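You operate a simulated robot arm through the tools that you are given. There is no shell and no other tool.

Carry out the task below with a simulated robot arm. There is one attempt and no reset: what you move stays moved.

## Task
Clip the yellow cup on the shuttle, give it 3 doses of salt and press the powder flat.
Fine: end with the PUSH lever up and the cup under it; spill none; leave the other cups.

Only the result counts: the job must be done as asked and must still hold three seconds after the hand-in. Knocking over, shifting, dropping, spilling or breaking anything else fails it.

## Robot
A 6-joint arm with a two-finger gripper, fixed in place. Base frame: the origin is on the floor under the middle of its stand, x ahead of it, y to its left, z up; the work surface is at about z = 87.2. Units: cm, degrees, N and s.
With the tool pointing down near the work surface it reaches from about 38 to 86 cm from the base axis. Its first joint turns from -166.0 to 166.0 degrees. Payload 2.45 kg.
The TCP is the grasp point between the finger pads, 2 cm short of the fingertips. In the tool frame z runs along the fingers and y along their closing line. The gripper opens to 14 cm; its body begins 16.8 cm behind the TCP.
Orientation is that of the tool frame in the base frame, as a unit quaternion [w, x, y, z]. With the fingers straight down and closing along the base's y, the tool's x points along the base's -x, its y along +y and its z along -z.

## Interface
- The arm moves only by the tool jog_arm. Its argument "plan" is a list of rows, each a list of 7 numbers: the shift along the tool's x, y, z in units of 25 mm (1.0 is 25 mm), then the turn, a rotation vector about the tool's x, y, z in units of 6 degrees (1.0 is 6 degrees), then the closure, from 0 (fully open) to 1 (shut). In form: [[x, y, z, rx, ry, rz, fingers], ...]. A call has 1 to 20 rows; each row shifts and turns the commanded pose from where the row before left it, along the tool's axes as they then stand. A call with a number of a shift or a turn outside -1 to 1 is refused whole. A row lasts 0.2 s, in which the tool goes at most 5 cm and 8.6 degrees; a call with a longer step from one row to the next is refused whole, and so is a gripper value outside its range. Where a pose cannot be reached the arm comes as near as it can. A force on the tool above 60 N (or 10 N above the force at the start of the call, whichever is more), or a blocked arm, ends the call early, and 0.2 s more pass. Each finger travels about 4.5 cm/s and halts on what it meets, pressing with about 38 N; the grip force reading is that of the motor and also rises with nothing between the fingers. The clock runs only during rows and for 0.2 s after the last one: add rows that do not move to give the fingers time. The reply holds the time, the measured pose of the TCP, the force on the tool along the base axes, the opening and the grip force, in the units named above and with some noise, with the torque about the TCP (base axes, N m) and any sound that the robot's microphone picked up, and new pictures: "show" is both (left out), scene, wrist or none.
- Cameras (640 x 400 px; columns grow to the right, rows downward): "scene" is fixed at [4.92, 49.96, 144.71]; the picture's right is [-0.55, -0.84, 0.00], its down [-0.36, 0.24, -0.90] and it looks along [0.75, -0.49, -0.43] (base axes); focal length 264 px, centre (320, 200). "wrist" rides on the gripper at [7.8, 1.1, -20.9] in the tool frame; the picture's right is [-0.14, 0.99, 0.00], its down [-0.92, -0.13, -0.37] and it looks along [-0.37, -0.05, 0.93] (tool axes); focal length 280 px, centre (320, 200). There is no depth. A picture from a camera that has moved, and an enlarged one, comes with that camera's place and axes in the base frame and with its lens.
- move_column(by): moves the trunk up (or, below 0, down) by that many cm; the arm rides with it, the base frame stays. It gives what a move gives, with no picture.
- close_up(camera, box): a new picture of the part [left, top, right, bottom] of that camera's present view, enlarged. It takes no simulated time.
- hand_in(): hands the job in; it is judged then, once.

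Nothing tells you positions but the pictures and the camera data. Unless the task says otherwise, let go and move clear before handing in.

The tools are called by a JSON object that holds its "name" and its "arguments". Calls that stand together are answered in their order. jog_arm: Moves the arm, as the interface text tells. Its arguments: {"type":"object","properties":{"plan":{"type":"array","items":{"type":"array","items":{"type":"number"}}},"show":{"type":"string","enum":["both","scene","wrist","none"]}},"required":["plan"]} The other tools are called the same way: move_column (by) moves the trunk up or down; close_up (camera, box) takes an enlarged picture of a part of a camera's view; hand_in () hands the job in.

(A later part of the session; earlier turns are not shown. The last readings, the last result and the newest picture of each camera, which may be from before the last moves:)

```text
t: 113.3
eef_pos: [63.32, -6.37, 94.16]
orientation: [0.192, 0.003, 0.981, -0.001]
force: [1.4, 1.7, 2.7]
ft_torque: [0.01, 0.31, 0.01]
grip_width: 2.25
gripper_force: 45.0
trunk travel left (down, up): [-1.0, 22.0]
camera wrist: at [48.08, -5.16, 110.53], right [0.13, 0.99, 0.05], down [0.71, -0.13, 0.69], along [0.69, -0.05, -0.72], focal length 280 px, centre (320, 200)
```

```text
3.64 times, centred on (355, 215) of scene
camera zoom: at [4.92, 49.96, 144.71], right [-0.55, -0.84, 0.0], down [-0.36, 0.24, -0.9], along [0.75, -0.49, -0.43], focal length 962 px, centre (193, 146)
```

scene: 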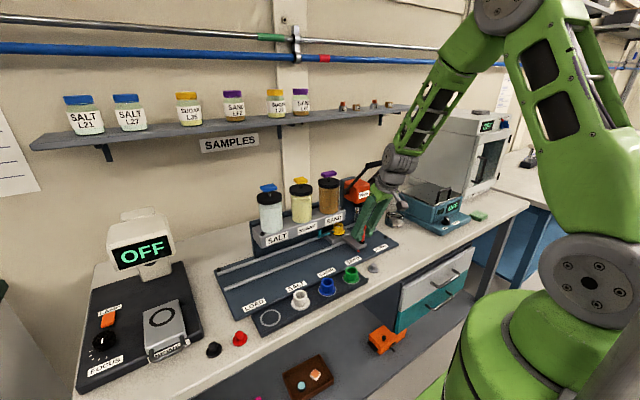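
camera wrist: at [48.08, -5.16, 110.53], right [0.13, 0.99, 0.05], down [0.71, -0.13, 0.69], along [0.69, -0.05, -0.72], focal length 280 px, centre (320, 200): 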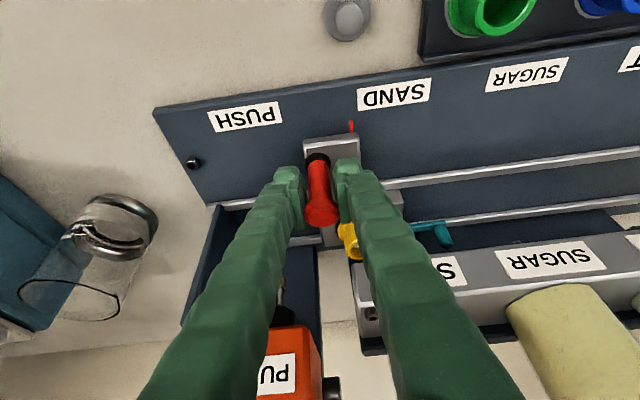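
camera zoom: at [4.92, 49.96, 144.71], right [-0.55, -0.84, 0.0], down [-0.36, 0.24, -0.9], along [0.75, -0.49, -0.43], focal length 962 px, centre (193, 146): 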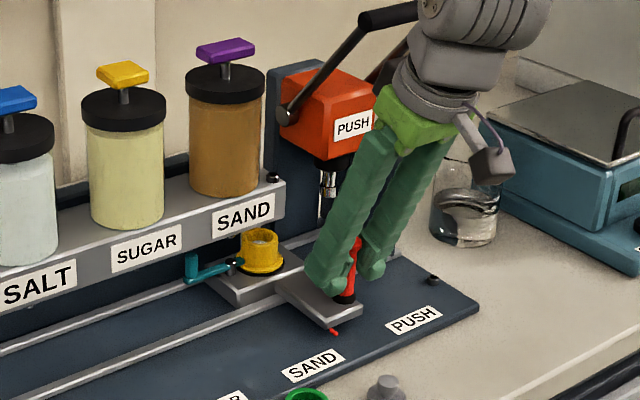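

{"name": "jog_arm", "arguments": {"plan": [[0, -0.08, 0, 0, 0, 0, 0.86], [0, -0.16, 0, 0, 0, 0, 0.86], [0, -0.24, 0, 0, 0, 0, 0.86], [0, -0.3, 0, 0, 0, 0, 0.86], [0, -0.3, 0, 0, 0, 0, 0.86], [0, -0.3, 0, 0, 0, 0, 0.86], [0, -0.3, 0, 0, 0, 0, 0.86], [0, -0.3, 0, 0, 0, 0, 0.86], [0, -0.3, 0, 0, 0, 0, 0.86], [0, -0.3, 0, 0, 0, 0, 0.86], [0, -0.24, 0, 0, 0, 0, 0.86], [0, -0.16, 0, 0, 0, 0, 0.86], [0, -0.08, 0, 0, 0, 0, 0.86], [0, 0, 0, 0, 0, 0, 0.86]]}}

{"name": "close_up", "arguments": {"camera": "scene", "box": [320, 160, 430, 260]}}

{"name": "close_up", "arguments": {"camera": "wrist", "box": [240, 60, 400, 160]}}

```text
t: 116.3
eef_pos: [63.29, -13.99, 94.09]
orientation: [0.192, 0.001, 0.981, -0.001]
force: [4.5, 0.4, 3.2]
ft_torque: [-0.06, 0.19, 0.06]
grip_width: 2.23
gripper_force: 45.2
trunk travel left (down, up): [-1.0, 22.0]
camera wrist: at [48.09, -12.86, 110.53], right [0.13, 0.99, 0.05], down [0.71, -0.13, 0.69], along [0.69, -0.05, -0.72], focal length 280 px, centre (320, 200)
```

scene: 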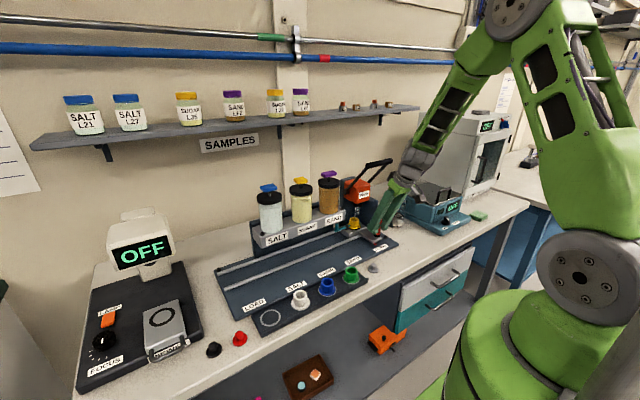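
wrist: 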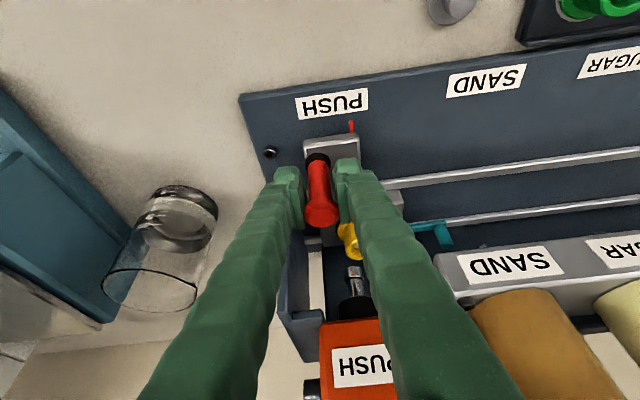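

```text
4.00 times, centred on (375, 210) of scene
camera zoom: at [4.92, 49.96, 144.71], right [-0.55, -0.84, 0.0], down [-0.36, 0.24, -0.9], along [0.75, -0.49, -0.43], focal length 1058 px, centre (100, 160)
```

zoom: 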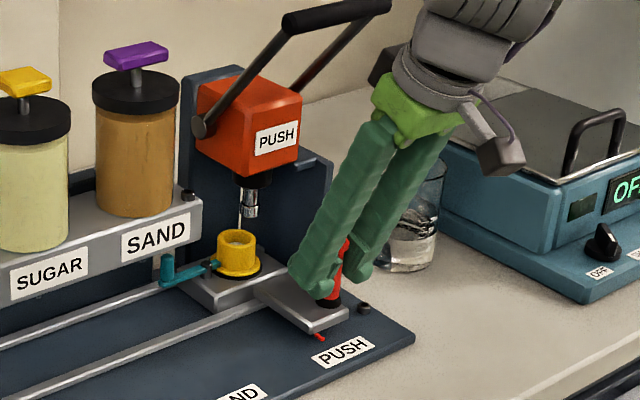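

```text
4.00 times, centred on (320, 110) of wrist
camera zoom: at [48.09, -12.86, 110.53], right [0.13, 0.99, 0.05], down [0.71, -0.13, 0.69], along [0.69, -0.05, -0.72], focal length 1122 px, centre (320, 560)
```

zoom: 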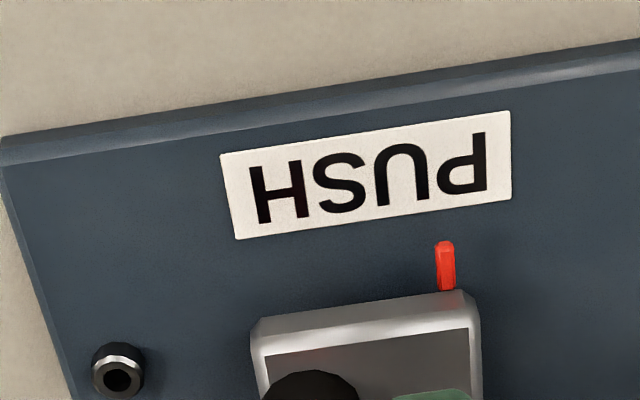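

{"name": "jog_arm", "arguments": {"plan": [[0, -0.1, 0, 0, 0, 0, 0.86], [0, -0.16, 0, 0, 0, 0, 0.86], [0, -0.16, 0, 0, 0, 0, 0.86], [0, -0.1, 0, 0, 0, 0, 0.86], [0, 0, 0, 0, 0, 0, 0.86]]}}

{"name": "close_up", "arguments": {"camera": "scene", "box": [330, 190, 394, 250]}}

{"name": "close_up", "arguments": {"camera": "wrist", "box": [240, 60, 400, 160]}}

```text
t: 117.5
eef_pos: [63.32, -15.24, 94.11]
orientation: [0.192, 0.003, 0.981, 0.0]
force: [4.0, -1.3, 3.0]
ft_torque: [0.04, -0.29, -0.07]
grip_width: 2.26
gripper_force: 44.6
trunk travel left (down, up): [-1.0, 22.0]
camera wrist: at [48.08, -14.18, 110.53], right [0.13, 0.99, 0.05], down [0.71, -0.13, 0.69], along [0.69, -0.05, -0.72], focal length 280 px, centre (320, 200)
```

scene: 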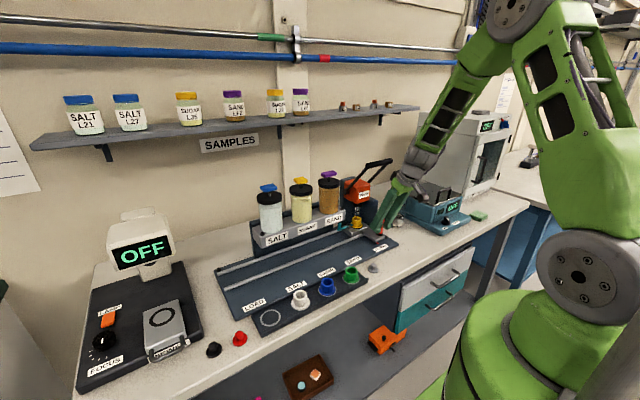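
wrist: 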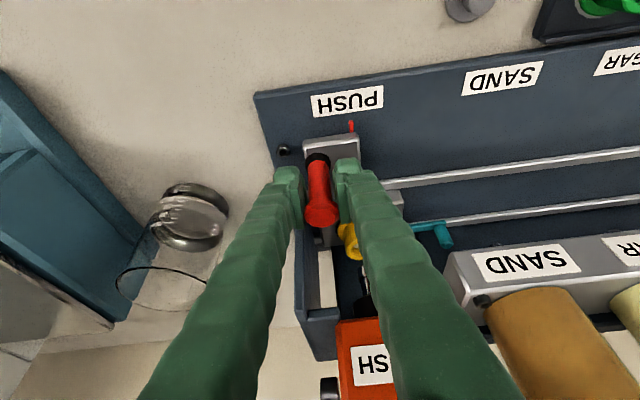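

```text
6.67 times, centred on (362, 220) of scene
camera zoom: at [4.92, 49.96, 144.71], right [-0.55, -0.84, 0.0], down [-0.36, 0.24, -0.9], along [0.75, -0.49, -0.43], focal length 1763 px, centre (40, 67)
```

zoom: 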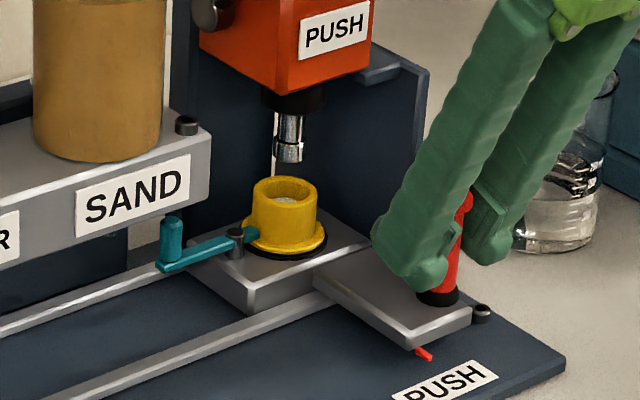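

```text
4.00 times, centred on (320, 110) of wrist
camera zoom: at [48.08, -14.18, 110.53], right [0.13, 0.99, 0.05], down [0.71, -0.13, 0.69], along [0.69, -0.05, -0.72], focal length 1122 px, centre (320, 560)
```

zoom: 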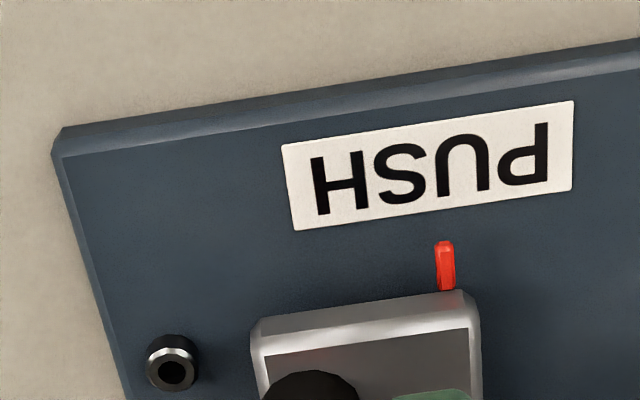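

{"name": "jog_arm", "arguments": {"plan": [[0, -0.055, 0, 0, 0, 0, 0.86], [0, 0, 0, 0, 0, 0, 0.86], [0, 0, 0, 0, 0, 0, 0.86]], "show": "none"}}

{"name": "close_up", "arguments": {"camera": "wrist", "box": [240, 60, 400, 160]}}

{"name": "close_up", "arguments": {"camera": "scene", "box": [340, 200, 380, 240]}}

```text
t: 118.3
eef_pos: [63.34, -15.35, 94.06]
orientation: [0.191, 0.003, 0.982, -0.001]
force: [5.4, 1.6, 3.0]
ft_torque: [-0.04, 0.23, 0.01]
grip_width: 2.24
gripper_force: 44.9
trunk travel left (down, up): [-1.0, 22.0]
```

```text
4.00 times, centred on (320, 110) of wrist
camera zoom: at [48.09, -14.28, 110.53], right [0.13, 0.99, 0.05], down [0.71, -0.13, 0.69], along [0.69, -0.05, -0.72], focal length 1122 px, centre (320, 560)
```

zoom: 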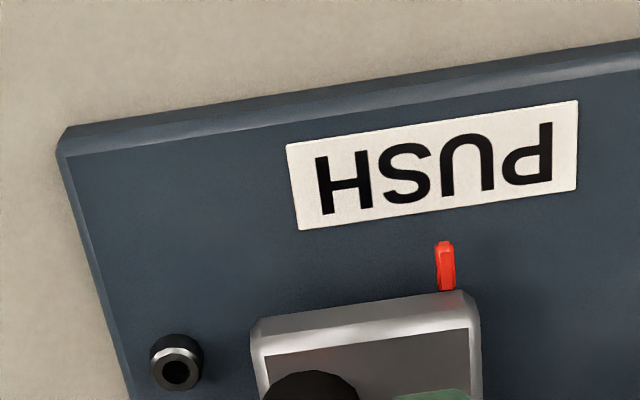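

```text
10.00 times, centred on (360, 220) of scene
camera zoom: at [4.92, 49.96, 144.71], right [-0.55, -0.84, 0.0], down [-0.36, 0.24, -0.9], along [0.75, -0.49, -0.43], focal length 2645 px, centre (-80, 0)
```

zoom: 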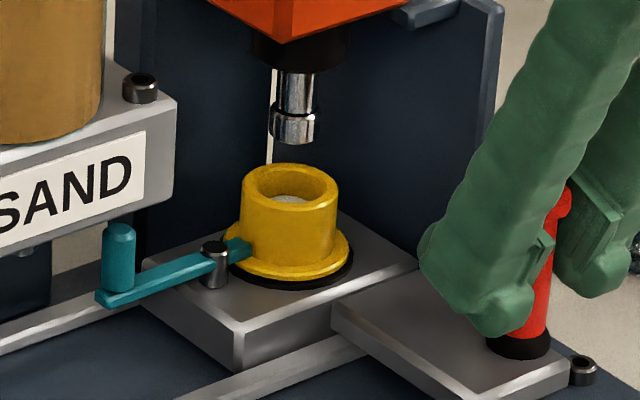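

The shuttle is at PUSH, with pointer on the label and ram over the cup. I'll release the handle gently and back straight out along the tool axis.

{"name": "jog_arm", "arguments": {"plan": [[0, 0, 0, 0, 0, 0, 0.82], [0, 0, 0, 0, 0, 0, 0.77], [0, 0, 0, 0, 0, 0, 0.72], [0, 0, 0, 0, 0, 0, 0.72], [0, 0, -0.4, 0, 0, 0, 0.72], [0, 0, -0.8, 0, 0, 0, 0.72], [0, 0, -1, 0, 0, 0, 0.72], [0, 0, -1, 0, 0, 0, 0.72], [0, 0, -0.8, 0, 0, 0, 0.72], [0, 0, 0, 0, 0, 0, 0.72]]}}

{"name": "close_up", "arguments": {"camera": "scene", "box": [330, 150, 430, 250]}}

{"name": "close_up", "arguments": {"camera": "wrist", "box": [240, 80, 400, 180]}}

```text
t: 120.5
eef_pos: [59.61, -15.38, 103.26]
orientation: [0.191, 0.001, 0.981, 0.0]
force: [0.2, 0.2, -0.3]
ft_torque: [0.03, -0.03, 0.0]
grip_width: 3.9
gripper_force: 0.0
trunk travel left (down, up): [-1.0, 22.0]
camera wrist: at [44.23, -14.27, 119.74], right [0.13, 0.99, 0.05], down [0.71, -0.13, 0.69], along [0.69, -0.05, -0.72], focal length 280 px, centre (320, 200)
```

scene: 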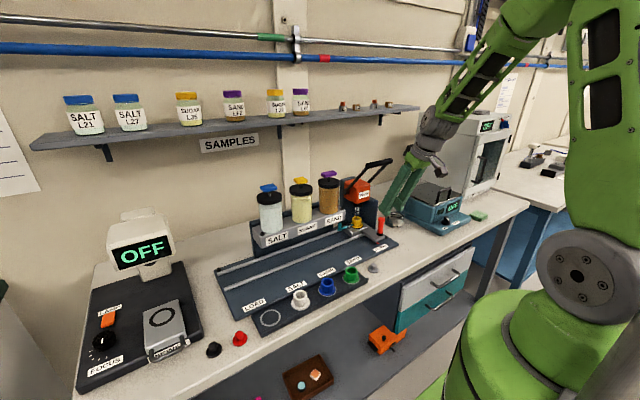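
wrist: 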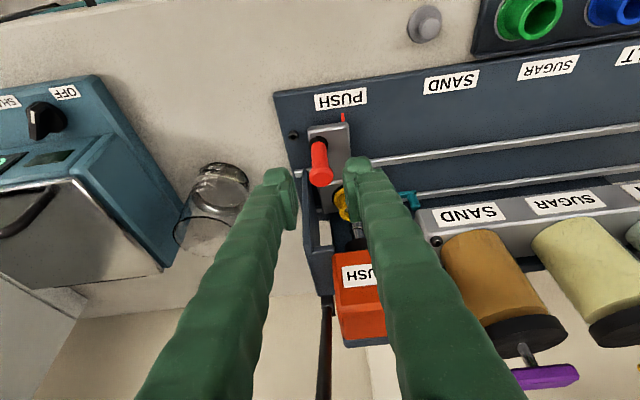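

```text
4.00 times, centred on (380, 200) of scene
camera zoom: at [4.92, 49.96, 144.71], right [-0.55, -0.84, 0.0], down [-0.36, 0.24, -0.9], along [0.75, -0.49, -0.43], focal length 1058 px, centre (80, 200)
```

zoom: 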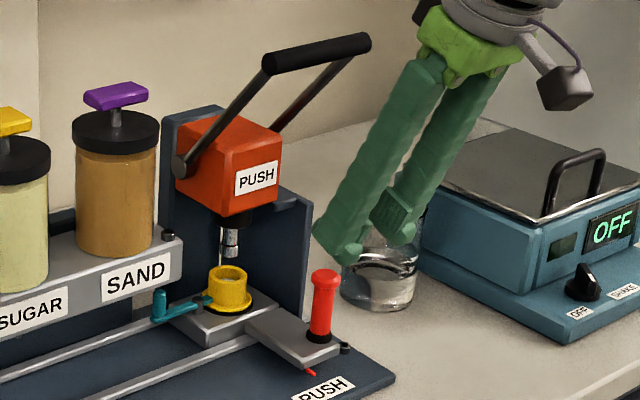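

```text
4.00 times, centred on (320, 130) of wrist
camera zoom: at [44.23, -14.27, 119.74], right [0.13, 0.99, 0.05], down [0.71, -0.13, 0.69], along [0.69, -0.05, -0.72], focal length 1122 px, centre (320, 480)
```

zoom: 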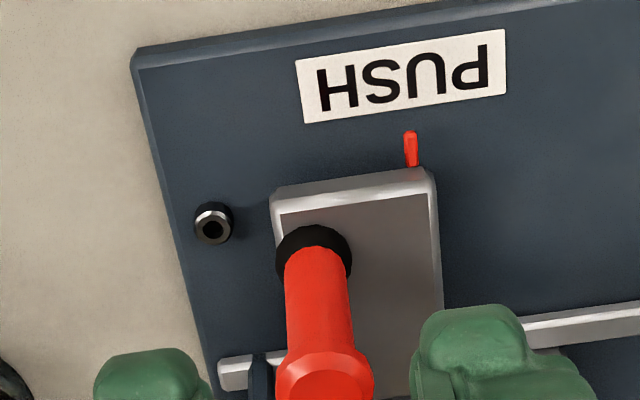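

{"name": "jog_arm", "arguments": {"plan": [[0, 0.8, 0, 0, 0, 0, 0.72], [0, 1, 0, 0, 0, 0, 0.72], [0, 1, 0, 0, 0, 0, 0.72], [0, 1, 0, 0, 0, 0, 0.72], [0, 1, 0, 0, 0, 0, 0.72], [0, 1, 0, 0, 0, 0, 0.72], [0, 1, 0, 0, 0, 0, 0.72], [0, 0.6, 0, 0, 0, 0, 0.72], [-0.375, 0, -0.927, 0, 0, 0, 0.72], [-0.375, 0, -0.927, 0, 0, 0, 0.72], [-0.375, 0, -0.927, 0, 0, 0, 0.72], [-0.375, 0, -0.927, 0, 0, 0, 0.72], [-0.375, 0, -0.927, 0, 0, 0, 0.72], [-0.375, 0, -0.927, 0, 0, 0, 0.72], [0, 0, -0.5, 0, 0.92, 0, 0.72], [0, 0, -0.5, 0, 0.92, 0, 0.72], [0, 0, -0.5, 0, 0.92, 0, 0.72], [0, 0, -0.5, 0, 0.92, 0, 0.72], [0, 0, 0, 0, 0, 0, 0.72]]}}

```text
t: 124.5
eef_pos: [58.52, 3.05, 123.19]
orientation: [0.0, 0.003, 1.0, 0.0]
force: [0.3, 0.0, -0.2]
ft_torque: [0.01, 0.04, -0.02]
grip_width: 3.89
gripper_force: 0.1
trunk travel left (down, up): [-1.0, 22.0]
camera wrist: at [50.5, 4.16, 144.16], right [0.14, 0.99, 0.0], down [0.92, -0.13, 0.37], along [0.36, -0.05, -0.93], focal length 280 px, centre (320, 200)
```

scene: 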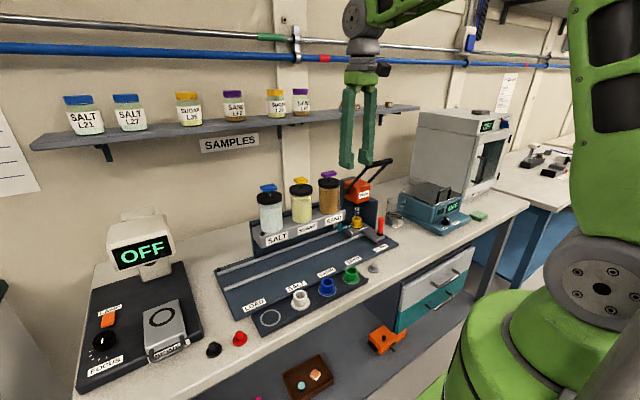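
wrist: 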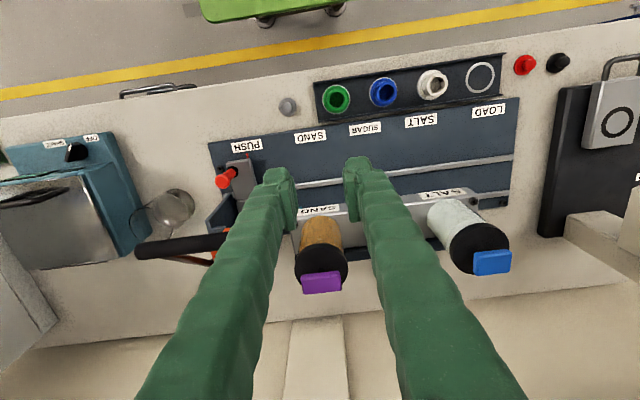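

{"name": "jog_arm", "arguments": {"plan": [[0, 0, -1, 0, 0, 1, 0.7], [0, 0, -1, 0, 0, 1, 0.68], [0, 0, -1, 0, 0, 1, 0.68], [0, 0, 0, 0, 0, 1, 0.68], [0, 0, 0, 0, 0, 1, 0.68], [0, 0, 0, 0, 0, 1, 0.68], [0, 0, 0, 0, 0, 1, 0.68], [0, 0, 0, 0, 0, 1, 0.68], [0, 0, 0, 0, 0, 1, 0.68], [0, 0, 0, 0, 0, 1, 0.68], [0, 0, 0, 0, 0, 1, 0.68], [0, 0, 0, 0, 0, 1, 0.68], [0, 0, 0, 0, 0, 1, 0.68], [0, 0, 0, 0, 0, 1, 0.68], [0, 0, 0, 0, 0, 1, 0.68], [0, 0, 0, 0, 0, 0, 0.68]]}}

```text
t: 127.9
eef_pos: [58.52, 3.11, 130.7]
orientation: [0.0, 0.709, 0.705, 0.0]
force: [-0.3, 0.1, 0.8]
ft_torque: [-0.04, 0.02, 0.03]
grip_width: 4.5
gripper_force: 0.1
trunk travel left (down, up): [-1.0, 22.0]
camera wrist: at [59.39, 10.88, 151.6], right [0.99, -0.14, 0.0], down [-0.13, -0.92, 0.37], along [-0.05, -0.36, -0.93], focal length 280 px, centre (320, 200)
```

scene: 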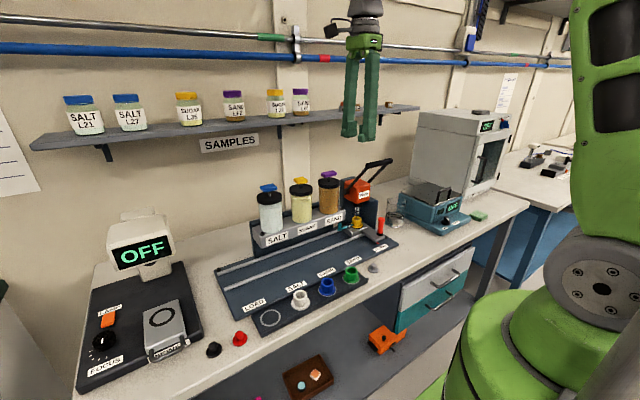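
wrist: 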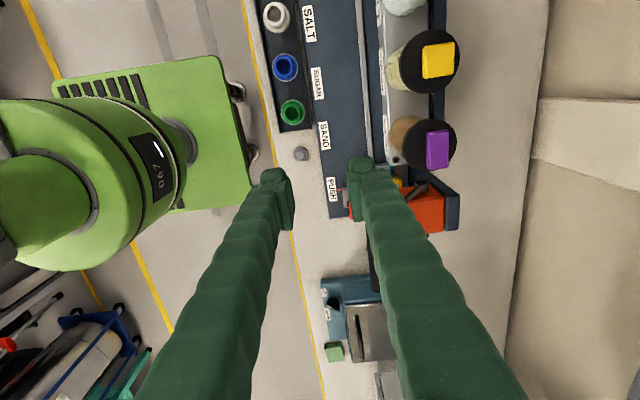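

{"name": "jog_arm", "arguments": {"plan": [[-0.9, 0.325, 0, 0, 0, 0, 0.68], [-0.9, 0.325, 0, 0, 0, 0, 0.68], [-0.9, 0.325, 0, 0, 0, 0, 0.68], [-0.9, 0.325, 0, 0, 0, 0, 0.68], [-0.9, 0.325, 0, 0, 0, 0, 0.68], [-0.9, 0.325, 0, 0, 0, 0, 0.68], [0, 0, 0, 0, 0, 0, 0.68]]}}

{"name": "close_up", "arguments": {"camera": "wrist", "box": [220, 100, 420, 225]}}

{"name": "close_up", "arguments": {"camera": "scene", "box": [330, 120, 430, 220]}}

```text
t: 129.5
eef_pos: [63.2, -10.59, 130.72]
orientation: [0.0, 0.709, 0.705, 0.001]
force: [-0.5, 0.2, -0.2]
ft_torque: [0.02, 0.01, -0.02]
grip_width: 4.48
gripper_force: 0.2
trunk travel left (down, up): [-1.0, 22.0]
camera wrist: at [64.16, -2.75, 151.62], right [0.99, -0.14, 0.0], down [-0.13, -0.92, 0.37], along [-0.05, -0.36, -0.93], focal length 280 px, centre (320, 200)
```

scene: 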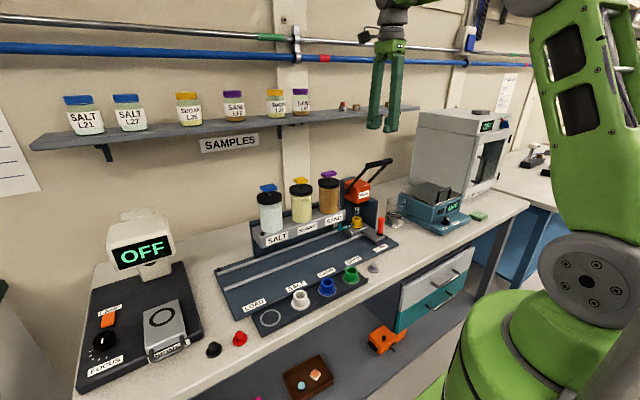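
wrist: 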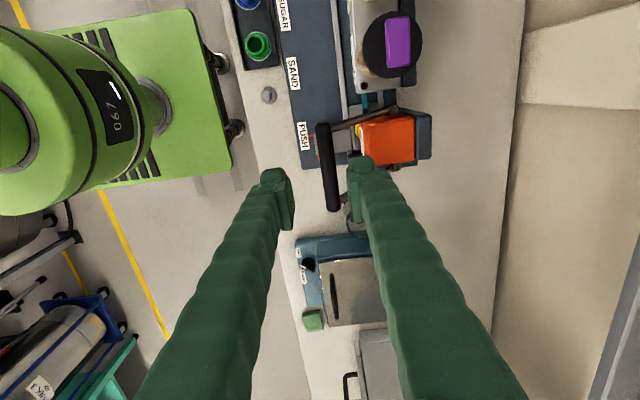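

```text
3.20 times, centred on (320, 162) of wrist
camera zoom: at [64.16, -2.75, 151.62], right [0.99, -0.14, 0.0], down [-0.13, -0.92, 0.37], along [-0.05, -0.36, -0.93], focal length 897 px, centre (320, 320)
```

zoom: 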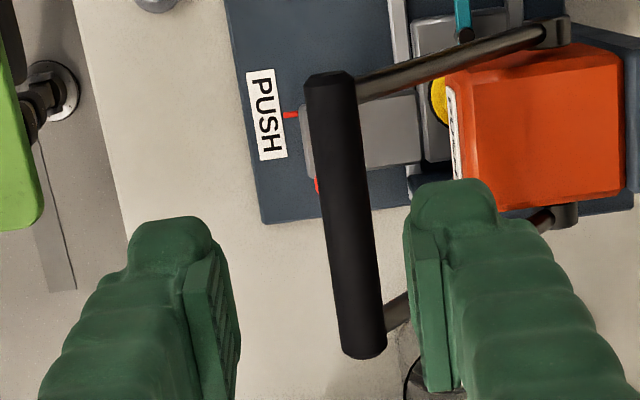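

```text
4.00 times, centred on (380, 170) of scene
camera zoom: at [4.92, 49.96, 144.71], right [-0.55, -0.84, 0.0], down [-0.36, 0.24, -0.9], along [0.75, -0.49, -0.43], focal length 1058 px, centre (80, 320)
```

zoom: 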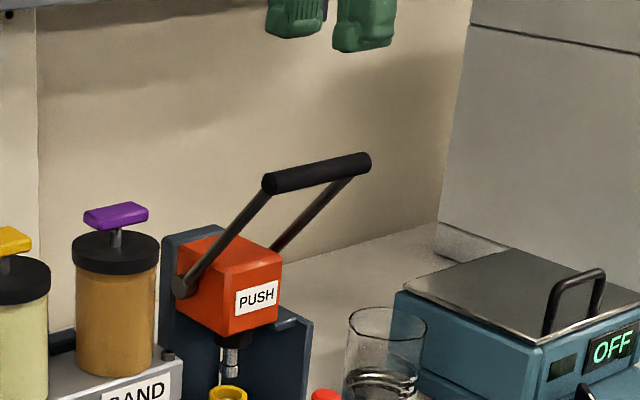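

{"name": "jog_arm", "arguments": {"plan": [[-0.2, 0.3, 0.9, 0, 0, 0, 0.68], [0, 0, 1, 0, 0, 0, 0.68], [0, 0, 1, 0, 0, 0, 0.68], [0, 0, 0.9, 0, 0, 0, 0.68], [0, 0, 0.7, 0, 0, 0, 0.68], [0, 0, 0, 0, 0, 0, 0.68]]}}

{"name": "close_up", "arguments": {"camera": "wrist", "box": [220, 100, 420, 225]}}

{"name": "close_up", "arguments": {"camera": "scene", "box": [330, 130, 430, 220]}}

```text
t: 130.9
eef_pos: [63.98, -11.05, 119.44]
orientation: [0.0, 0.709, 0.705, 0.0]
force: [0.2, -0.6, -0.3]
ft_torque: [0.01, 0.01, 0.01]
grip_width: 4.48
gripper_force: 0.1
trunk travel left (down, up): [-1.0, 22.0]
camera wrist: at [64.93, -3.18, 140.29], right [0.99, -0.14, 0.0], down [-0.13, -0.92, 0.37], along [-0.05, -0.36, -0.93], focal length 280 px, centre (320, 200)
```

scene: 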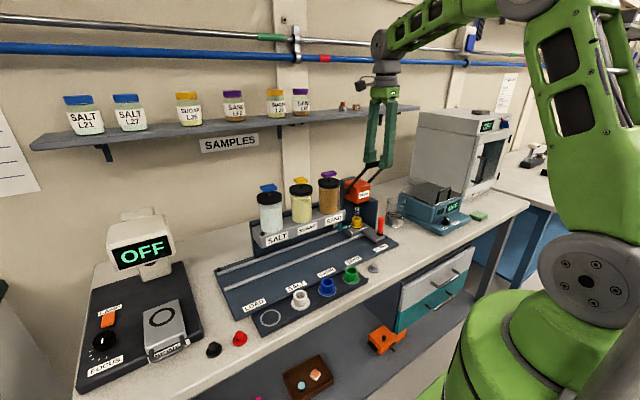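
wrist: 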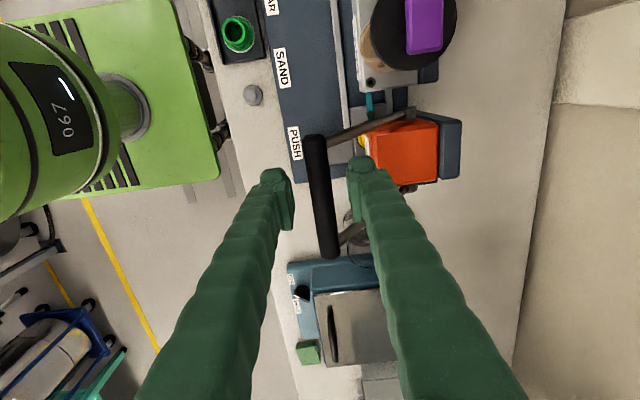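

```text
3.20 times, centred on (320, 162) of wrist
camera zoom: at [64.93, -3.18, 140.29], right [0.99, -0.14, 0.0], down [-0.13, -0.92, 0.37], along [-0.05, -0.36, -0.93], focal length 897 px, centre (320, 320)
```

zoom: 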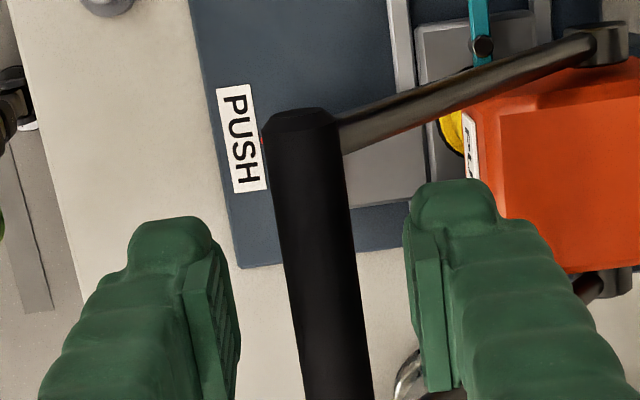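

```text
4.44 times, centred on (380, 175) of scene
camera zoom: at [4.92, 49.96, 144.71], right [-0.55, -0.84, 0.0], down [-0.36, 0.24, -0.9], along [0.75, -0.49, -0.43], focal length 1175 px, centre (53, 311)
```

zoom: 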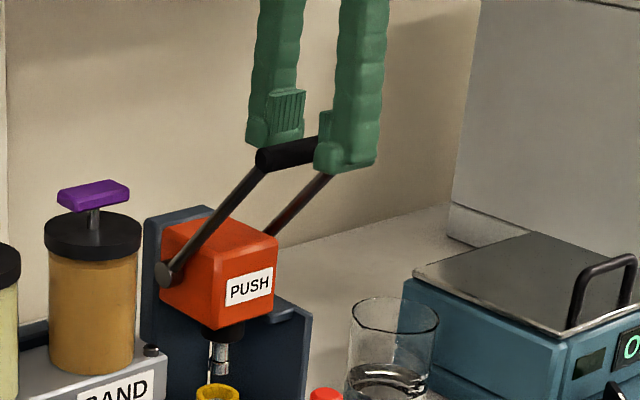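

{"name": "jog_arm", "arguments": {"plan": [[0, 0, 0.4, 0, 0, 0, 0.68], [0, 0, 0, 0, 0, 0, 0.74], [0, 0, 0, 0, 0, 0, 0.8], [0, 0, 0, 0, 0, 0, 0.86], [0, 0, 0, 0, 0, 0, 0.92], [0, 0, 0, 0, 0, 0, 0.92], [0, 0, 0, 0, 0, 0, 0.92]]}}

{"name": "close_up", "arguments": {"camera": "wrist", "box": [220, 100, 420, 225]}}

{"name": "close_up", "arguments": {"camera": "scene", "box": [330, 130, 430, 220]}}

```text
t: 132.5
eef_pos: [63.93, -10.84, 118.47]
orientation: [0.0, 0.708, 0.706, 0.001]
force: [1.4, -0.1, -2.5]
ft_torque: [0.02, -0.02, 0.98]
grip_width: 1.6
gripper_force: 41.9
trunk travel left (down, up): [-1.0, 22.0]
camera wrist: at [64.95, -3.17, 139.3], right [0.99, -0.14, 0.0], down [-0.13, -0.92, 0.37], along [-0.05, -0.36, -0.93], focal length 280 px, centre (320, 200)
```

scene: 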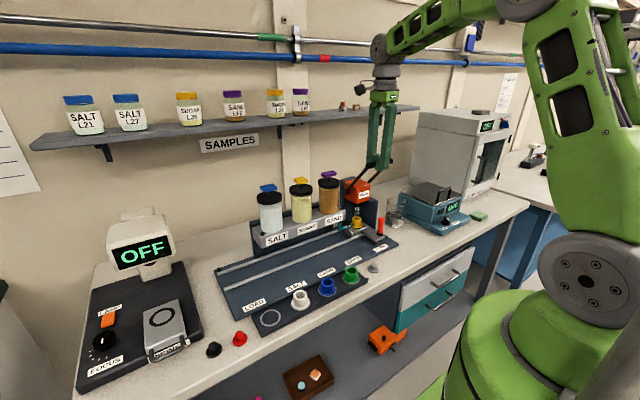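
wrist: 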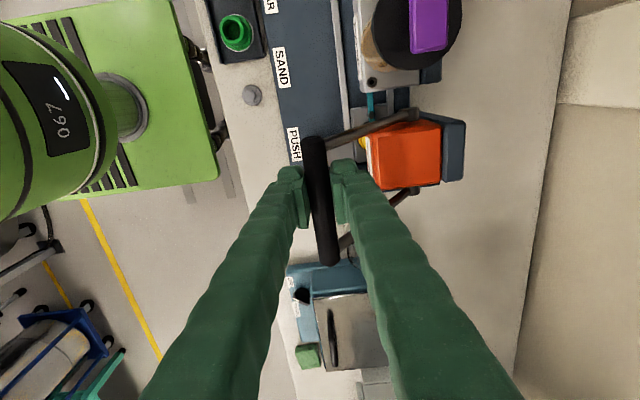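

```text
3.20 times, centred on (320, 162) of wrist
camera zoom: at [64.95, -3.17, 139.3], right [0.99, -0.14, 0.0], down [-0.13, -0.92, 0.37], along [-0.05, -0.36, -0.93], focal length 897 px, centre (320, 320)
```

zoom: 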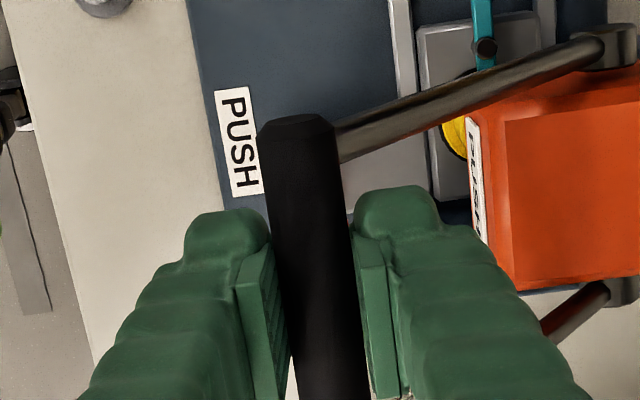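

```text
4.44 times, centred on (380, 175) of scene
camera zoom: at [4.92, 49.96, 144.71], right [-0.55, -0.84, 0.0], down [-0.36, 0.24, -0.9], along [0.75, -0.49, -0.43], focal length 1175 px, centre (53, 311)
```

zoom: 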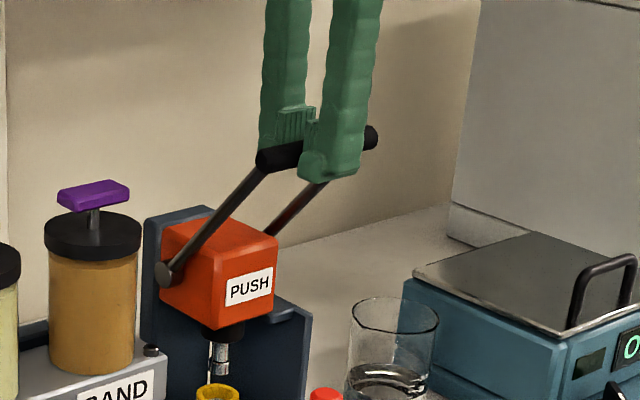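

Lever bar gripped. I'll pull it along its arc in small steps, watching the ram and the force.

{"name": "jog_arm", "arguments": {"plan": [[0, -0.212, 0.196, 0, 0, 0, 0.92], [0, -0.212, 0.196, 0, 0, 0, 0.92], [0, -0.208, 0.226, 0, 0, 0, 0.92], [0, -0.208, 0.226, 0, 0, 0, 0.92], [0, 0, 0, 0, 0, 0, 0.92]], "show": "none"}}

{"name": "close_up", "arguments": {"camera": "scene", "box": [330, 150, 430, 250]}}

```text
t: 133.7
eef_pos: [61.99, -10.83, 116.28]
orientation: [0.0, 0.708, 0.706, 0.0]
force: [6.8, -3.4, -4.8]
ft_torque: [-0.27, -0.13, 0.74]
grip_width: 1.51
gripper_force: 41.8
trunk travel left (down, up): [-1.0, 22.0]
```

```text
4.00 times, centred on (380, 200) of scene
camera zoom: at [4.92, 49.96, 144.71], right [-0.55, -0.84, 0.0], down [-0.36, 0.24, -0.9], along [0.75, -0.49, -0.43], focal length 1058 px, centre (80, 200)
```

zoom: 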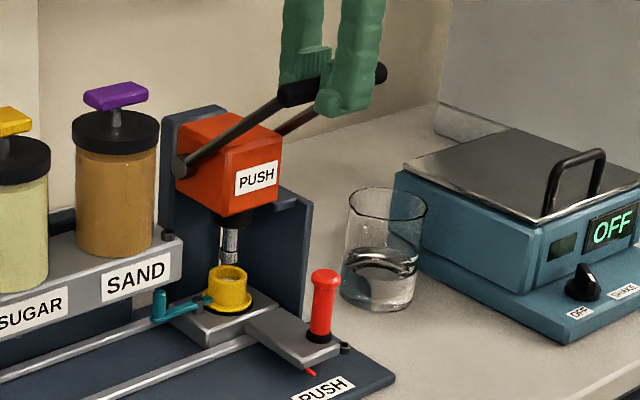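

{"name": "jog_arm", "arguments": {"plan": [[0, -0.186, 0.242, 0, 0, 0, 0.92], [0, -0.186, 0.242, 0, 0, 0, 0.92], [0, -0.166, 0.258, 0, 0, 0, 0.92], [0, -0.166, 0.258, 0, 0, 0, 0.92], [0, -0.14, 0.272, 0, 0, 0, 0.92], [0, -0.14, 0.272, 0, 0, 0, 0.92], [0, -0.118, 0.284, 0, 0, 0, 0.92], [0, -0.118, 0.284, 0, 0, 0, 0.92], [0, 0, 0, 0, 0, 0, 0.92]]}}

{"name": "close_up", "arguments": {"camera": "scene", "box": [330, 150, 430, 250]}}

{"name": "close_up", "arguments": {"camera": "scene", "box": [340, 200, 380, 240]}}

```text
t: 135.7
eef_pos: [58.89, -10.97, 110.89]
orientation: [0.0, 0.708, 0.706, 0.0]
force: [17.5, -1.6, -5.6]
ft_torque: [-0.18, -0.21, 0.53]
grip_width: 1.46
gripper_force: 41.2
trunk travel left (down, up): [-1.0, 22.0]
camera wrist: at [59.97, -3.15, 131.84], right [0.99, -0.14, 0.0], down [-0.13, -0.92, 0.37], along [-0.05, -0.36, -0.93], focal length 280 px, centre (320, 200)
```

scene: 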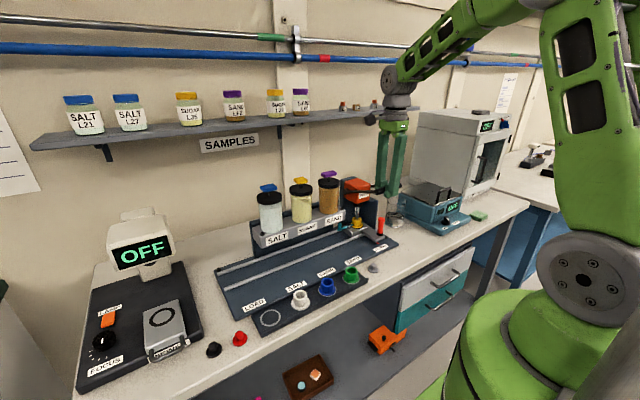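
wrist: 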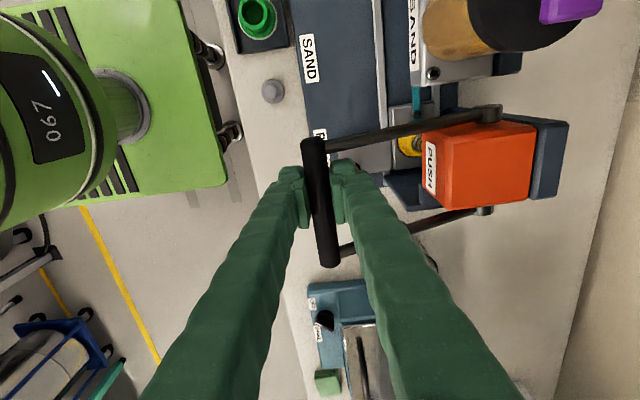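

```text
4.00 times, centred on (380, 200) of scene
camera zoom: at [4.92, 49.96, 144.71], right [-0.55, -0.84, 0.0], down [-0.36, 0.24, -0.9], along [0.75, -0.49, -0.43], focal length 1058 px, centre (80, 200)
```

zoom: 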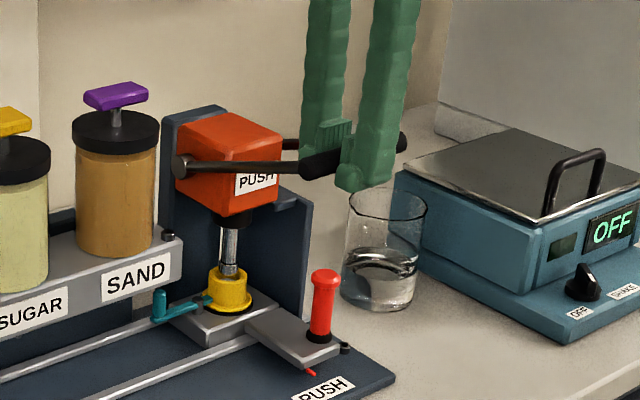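

```text
10.00 times, centred on (360, 220) of scene
camera zoom: at [4.92, 49.96, 144.71], right [-0.55, -0.84, 0.0], down [-0.36, 0.24, -0.9], along [0.75, -0.49, -0.43], focal length 2645 px, centre (-80, 0)
```

zoom: 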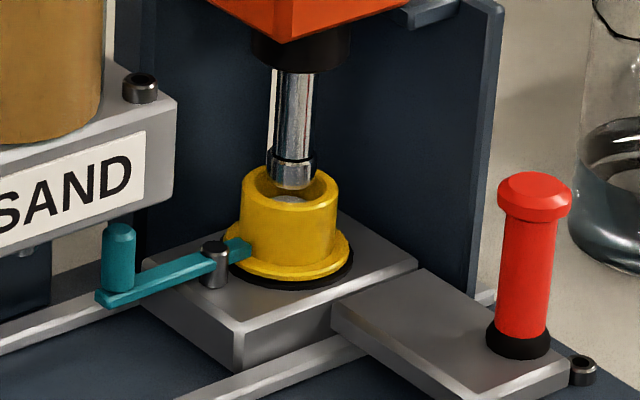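

{"name": "jog_arm", "arguments": {"plan": [[0, -0.072, 0.292, 0, 0, 0, 0.92], [0, -0.072, 0.292, 0, 0, 0, 0.92], [0, -0.046, 0.3, 0, 0, 0, 0.92], [0, 0, 0, 0, 0, 0, 0.92]], "show": "none"}}

{"name": "close_up", "arguments": {"camera": "scene", "box": [340, 200, 380, 240]}}

{"name": "close_up", "arguments": {"camera": "scene", "box": [330, 150, 430, 250]}}

```text
t: 136.7
eef_pos: [58.44, -10.86, 108.71]
orientation: [-0.001, 0.708, 0.706, -0.002]
force: [11.9, -2.9, -2.2]
ft_torque: [-0.51, -0.14, 0.45]
grip_width: 1.45
gripper_force: 40.6
trunk travel left (down, up): [-1.0, 22.0]
```

```text
10.00 times, centred on (360, 220) of scene
camera zoom: at [4.92, 49.96, 144.71], right [-0.55, -0.84, 0.0], down [-0.36, 0.24, -0.9], along [0.75, -0.49, -0.43], focal length 2645 px, centre (-80, 0)
```

zoom: 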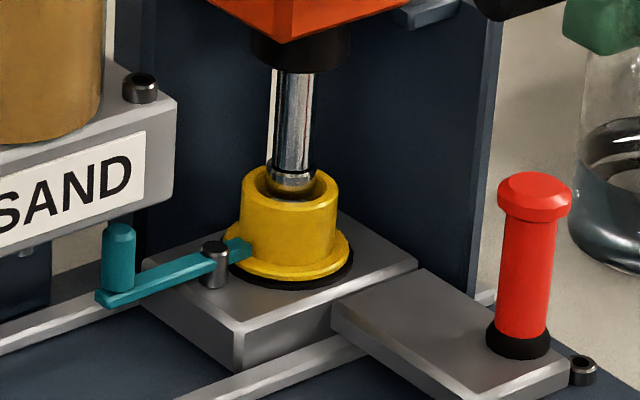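

```text
4.00 times, centred on (380, 200) of scene
camera zoom: at [4.92, 49.96, 144.71], right [-0.55, -0.84, 0.0], down [-0.36, 0.24, -0.9], along [0.75, -0.49, -0.43], focal length 1058 px, centre (80, 200)
```

zoom: 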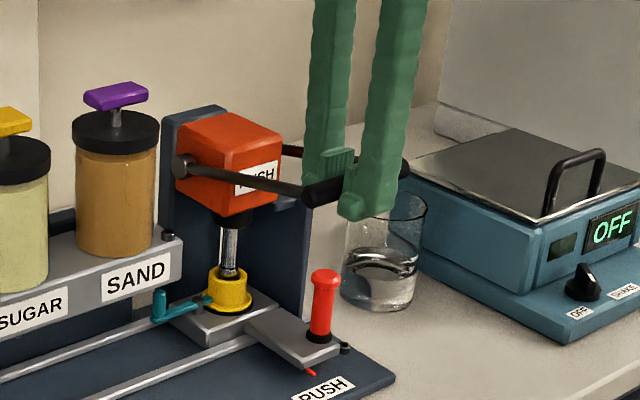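

{"name": "jog_arm", "arguments": {"plan": [[0, -0.02, 0.3, 0, 0, 0, 0.92], [0, -0.015, 0.3, 0, 0, 0, 0.92], [0, 0, 0, 0, 0, 0, 0.92]], "show": "none"}}

{"name": "close_up", "arguments": {"camera": "scene", "box": [340, 200, 380, 240]}}

```text
t: 137.5
eef_pos: [58.14, -10.9, 107.13]
orientation: [-0.001, 0.708, 0.706, -0.001]
force: [1.8, -5.0, 0.1]
ft_torque: [-0.48, -0.19, 0.44]
grip_width: 1.44
gripper_force: 40.1
trunk travel left (down, up): [-1.0, 22.0]
```

```text
10.00 times, centred on (360, 220) of scene
camera zoom: at [4.92, 49.96, 144.71], right [-0.55, -0.84, 0.0], down [-0.36, 0.24, -0.9], along [0.75, -0.49, -0.43], focal length 2645 px, centre (-80, 0)
```

zoom: 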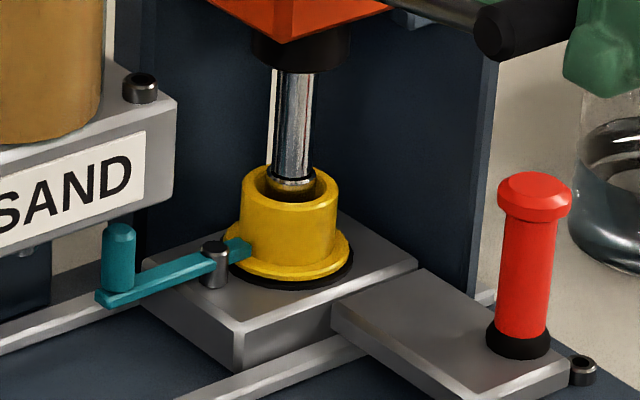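

{"name": "jog_arm", "arguments": {"plan": [[0, -0.02, 0.3, 0, 0, 0, 0.92], [0, -0.015, 0.3, 0, 0, 0, 0.92], [0, 0, 0, 0, 0, 0, 0.92]], "show": "none"}}

{"name": "close_up", "arguments": {"camera": "scene", "box": [340, 200, 380, 240]}}

```text
t: 138.3
eef_pos: [57.99, -10.9, 105.6]
orientation: [-0.001, 0.708, 0.706, 0.0]
force: [-6.4, -4.5, 0.4]
ft_torque: [-0.32, -0.13, 0.42]
grip_width: 1.43
gripper_force: 40.3
trunk travel left (down, up): [-1.0, 22.0]
```

```text
10.00 times, centred on (360, 220) of scene
camera zoom: at [4.92, 49.96, 144.71], right [-0.55, -0.84, 0.0], down [-0.36, 0.24, -0.9], along [0.75, -0.49, -0.43], focal length 2645 px, centre (-80, 0)
```

zoom: 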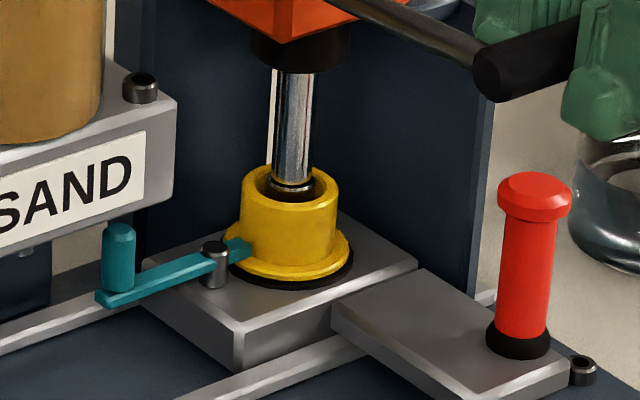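

{"name": "jog_arm", "arguments": {"plan": [[0, -0.05, 0.3, 0, 0, 0, 0.92], [0, -0.02, 0.3, 0, 0, 0, 0.92], [0, 0, 0, 0, 0, 0, 0.92]], "show": "none"}}

{"name": "close_up", "arguments": {"camera": "scene", "box": [340, 200, 380, 240]}}

{"name": "close_up", "arguments": {"camera": "scene", "box": [330, 150, 430, 250]}}

```text
t: 139.1
eef_pos: [58.04, -10.91, 104.29]
orientation: [0.0, 0.708, 0.706, 0.0]
force: [1.2, -8.6, 0.9]
ft_torque: [-0.42, -0.22, 0.43]
grip_width: 1.44
gripper_force: 40.8
trunk travel left (down, up): [-1.0, 22.0]
```

```text
10.00 times, centred on (360, 220) of scene
camera zoom: at [4.92, 49.96, 144.71], right [-0.55, -0.84, 0.0], down [-0.36, 0.24, -0.9], along [0.75, -0.49, -0.43], focal length 2645 px, centre (-80, 0)
```

zoom: 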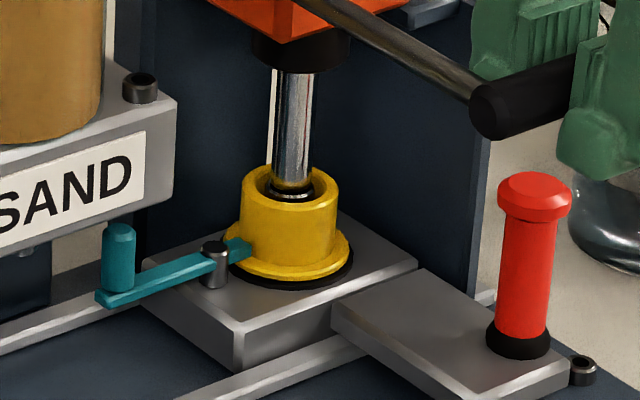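

```text
4.00 times, centred on (380, 200) of scene
camera zoom: at [4.92, 49.96, 144.71], right [-0.55, -0.84, 0.0], down [-0.36, 0.24, -0.9], along [0.75, -0.49, -0.43], focal length 1058 px, centre (80, 200)
```

zoom: 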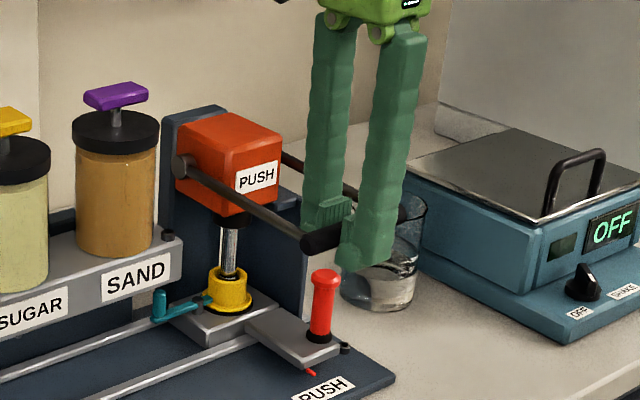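

{"name": "jog_arm", "arguments": {"plan": [[-0.02, 0.01, 0.3, 0, 0, 0, 0.92], [-0.02, 0.03, 0.3, 0, 0, 0, 0.92], [0, 0, 0, 0, 0, 0, 0.92]], "show": "none"}}

{"name": "close_up", "arguments": {"camera": "scene", "box": [340, 200, 380, 240]}}

```text
t: 139.9
eef_pos: [58.16, -10.9, 102.74]
orientation: [0.0, 0.709, 0.705, 0.001]
force: [2.8, -0.7, -1.8]
ft_torque: [0.22, 0.06, 0.49]
grip_width: 1.44
gripper_force: 40.7
trunk travel left (down, up): [-1.0, 22.0]
```

```text
10.00 times, centred on (360, 220) of scene
camera zoom: at [4.92, 49.96, 144.71], right [-0.55, -0.84, 0.0], down [-0.36, 0.24, -0.9], along [0.75, -0.49, -0.43], focal length 2645 px, centre (-80, 0)
```

zoom: 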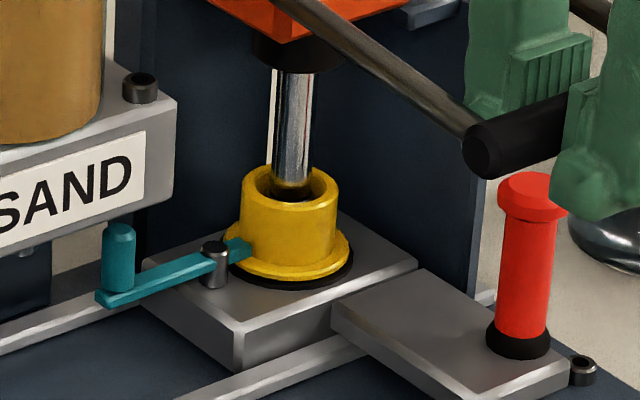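

{"name": "jog_arm", "arguments": {"plan": [[0, 0.03, 0.25, 0, 0, 0, 0.92], [0, 0.04, 0.25, 0, 0, 0, 0.92], [0, 0, 0, 0, 0, 0, 0.92]], "show": "none"}}

{"name": "close_up", "arguments": {"camera": "scene", "box": [340, 200, 380, 240]}}

```text
t: 140.7
eef_pos: [58.25, -10.88, 101.83]
orientation: [0.001, 0.708, 0.706, 0.001]
force: [2.8, 3.8, 18.7]
ft_torque: [0.59, 0.03, 0.45]
grip_width: 1.42
gripper_force: 41.3
trunk travel left (down, up): [-1.0, 22.0]
```

```text
10.00 times, centred on (360, 220) of scene
camera zoom: at [4.92, 49.96, 144.71], right [-0.55, -0.84, 0.0], down [-0.36, 0.24, -0.9], along [0.75, -0.49, -0.43], focal length 2645 px, centre (-80, 0)
```

zoom: 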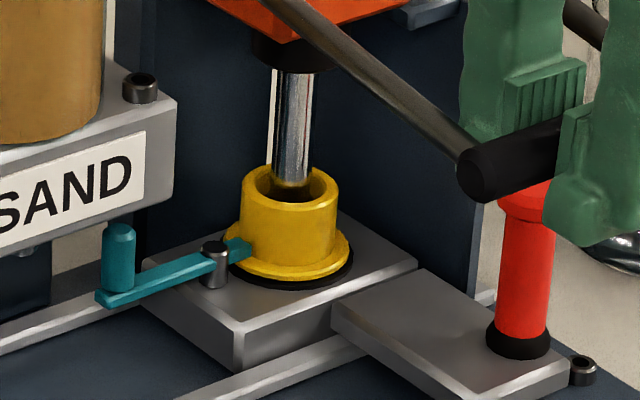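

Resistance now (about 19 N), so the ram is on the powder. I'll press a bit more and hold.

{"name": "jog_arm", "arguments": {"plan": [[0, 0.01, 0.1, 0, 0, 0, 0.92], [0, 0, 0, 0, 0, 0, 0.92], [0, 0, 0, 0, 0, 0, 0.92]], "show": "none"}}

{"name": "close_up", "arguments": {"camera": "scene", "box": [340, 200, 380, 240]}}

```text
t: 141.5
eef_pos: [58.26, -10.9, 101.51]
orientation: [0.001, 0.708, 0.706, 0.001]
force: [6.7, 4.5, 28.3]
ft_torque: [-0.09, -0.01, 0.43]
grip_width: 1.4
gripper_force: 40.6
trunk travel left (down, up): [-1.0, 22.0]
```

```text
10.00 times, centred on (360, 220) of scene
camera zoom: at [4.92, 49.96, 144.71], right [-0.55, -0.84, 0.0], down [-0.36, 0.24, -0.9], along [0.75, -0.49, -0.43], focal length 2645 px, centre (-80, 0)
```

zoom: 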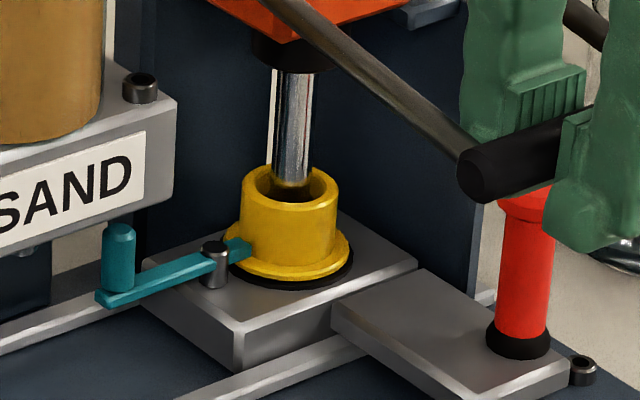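

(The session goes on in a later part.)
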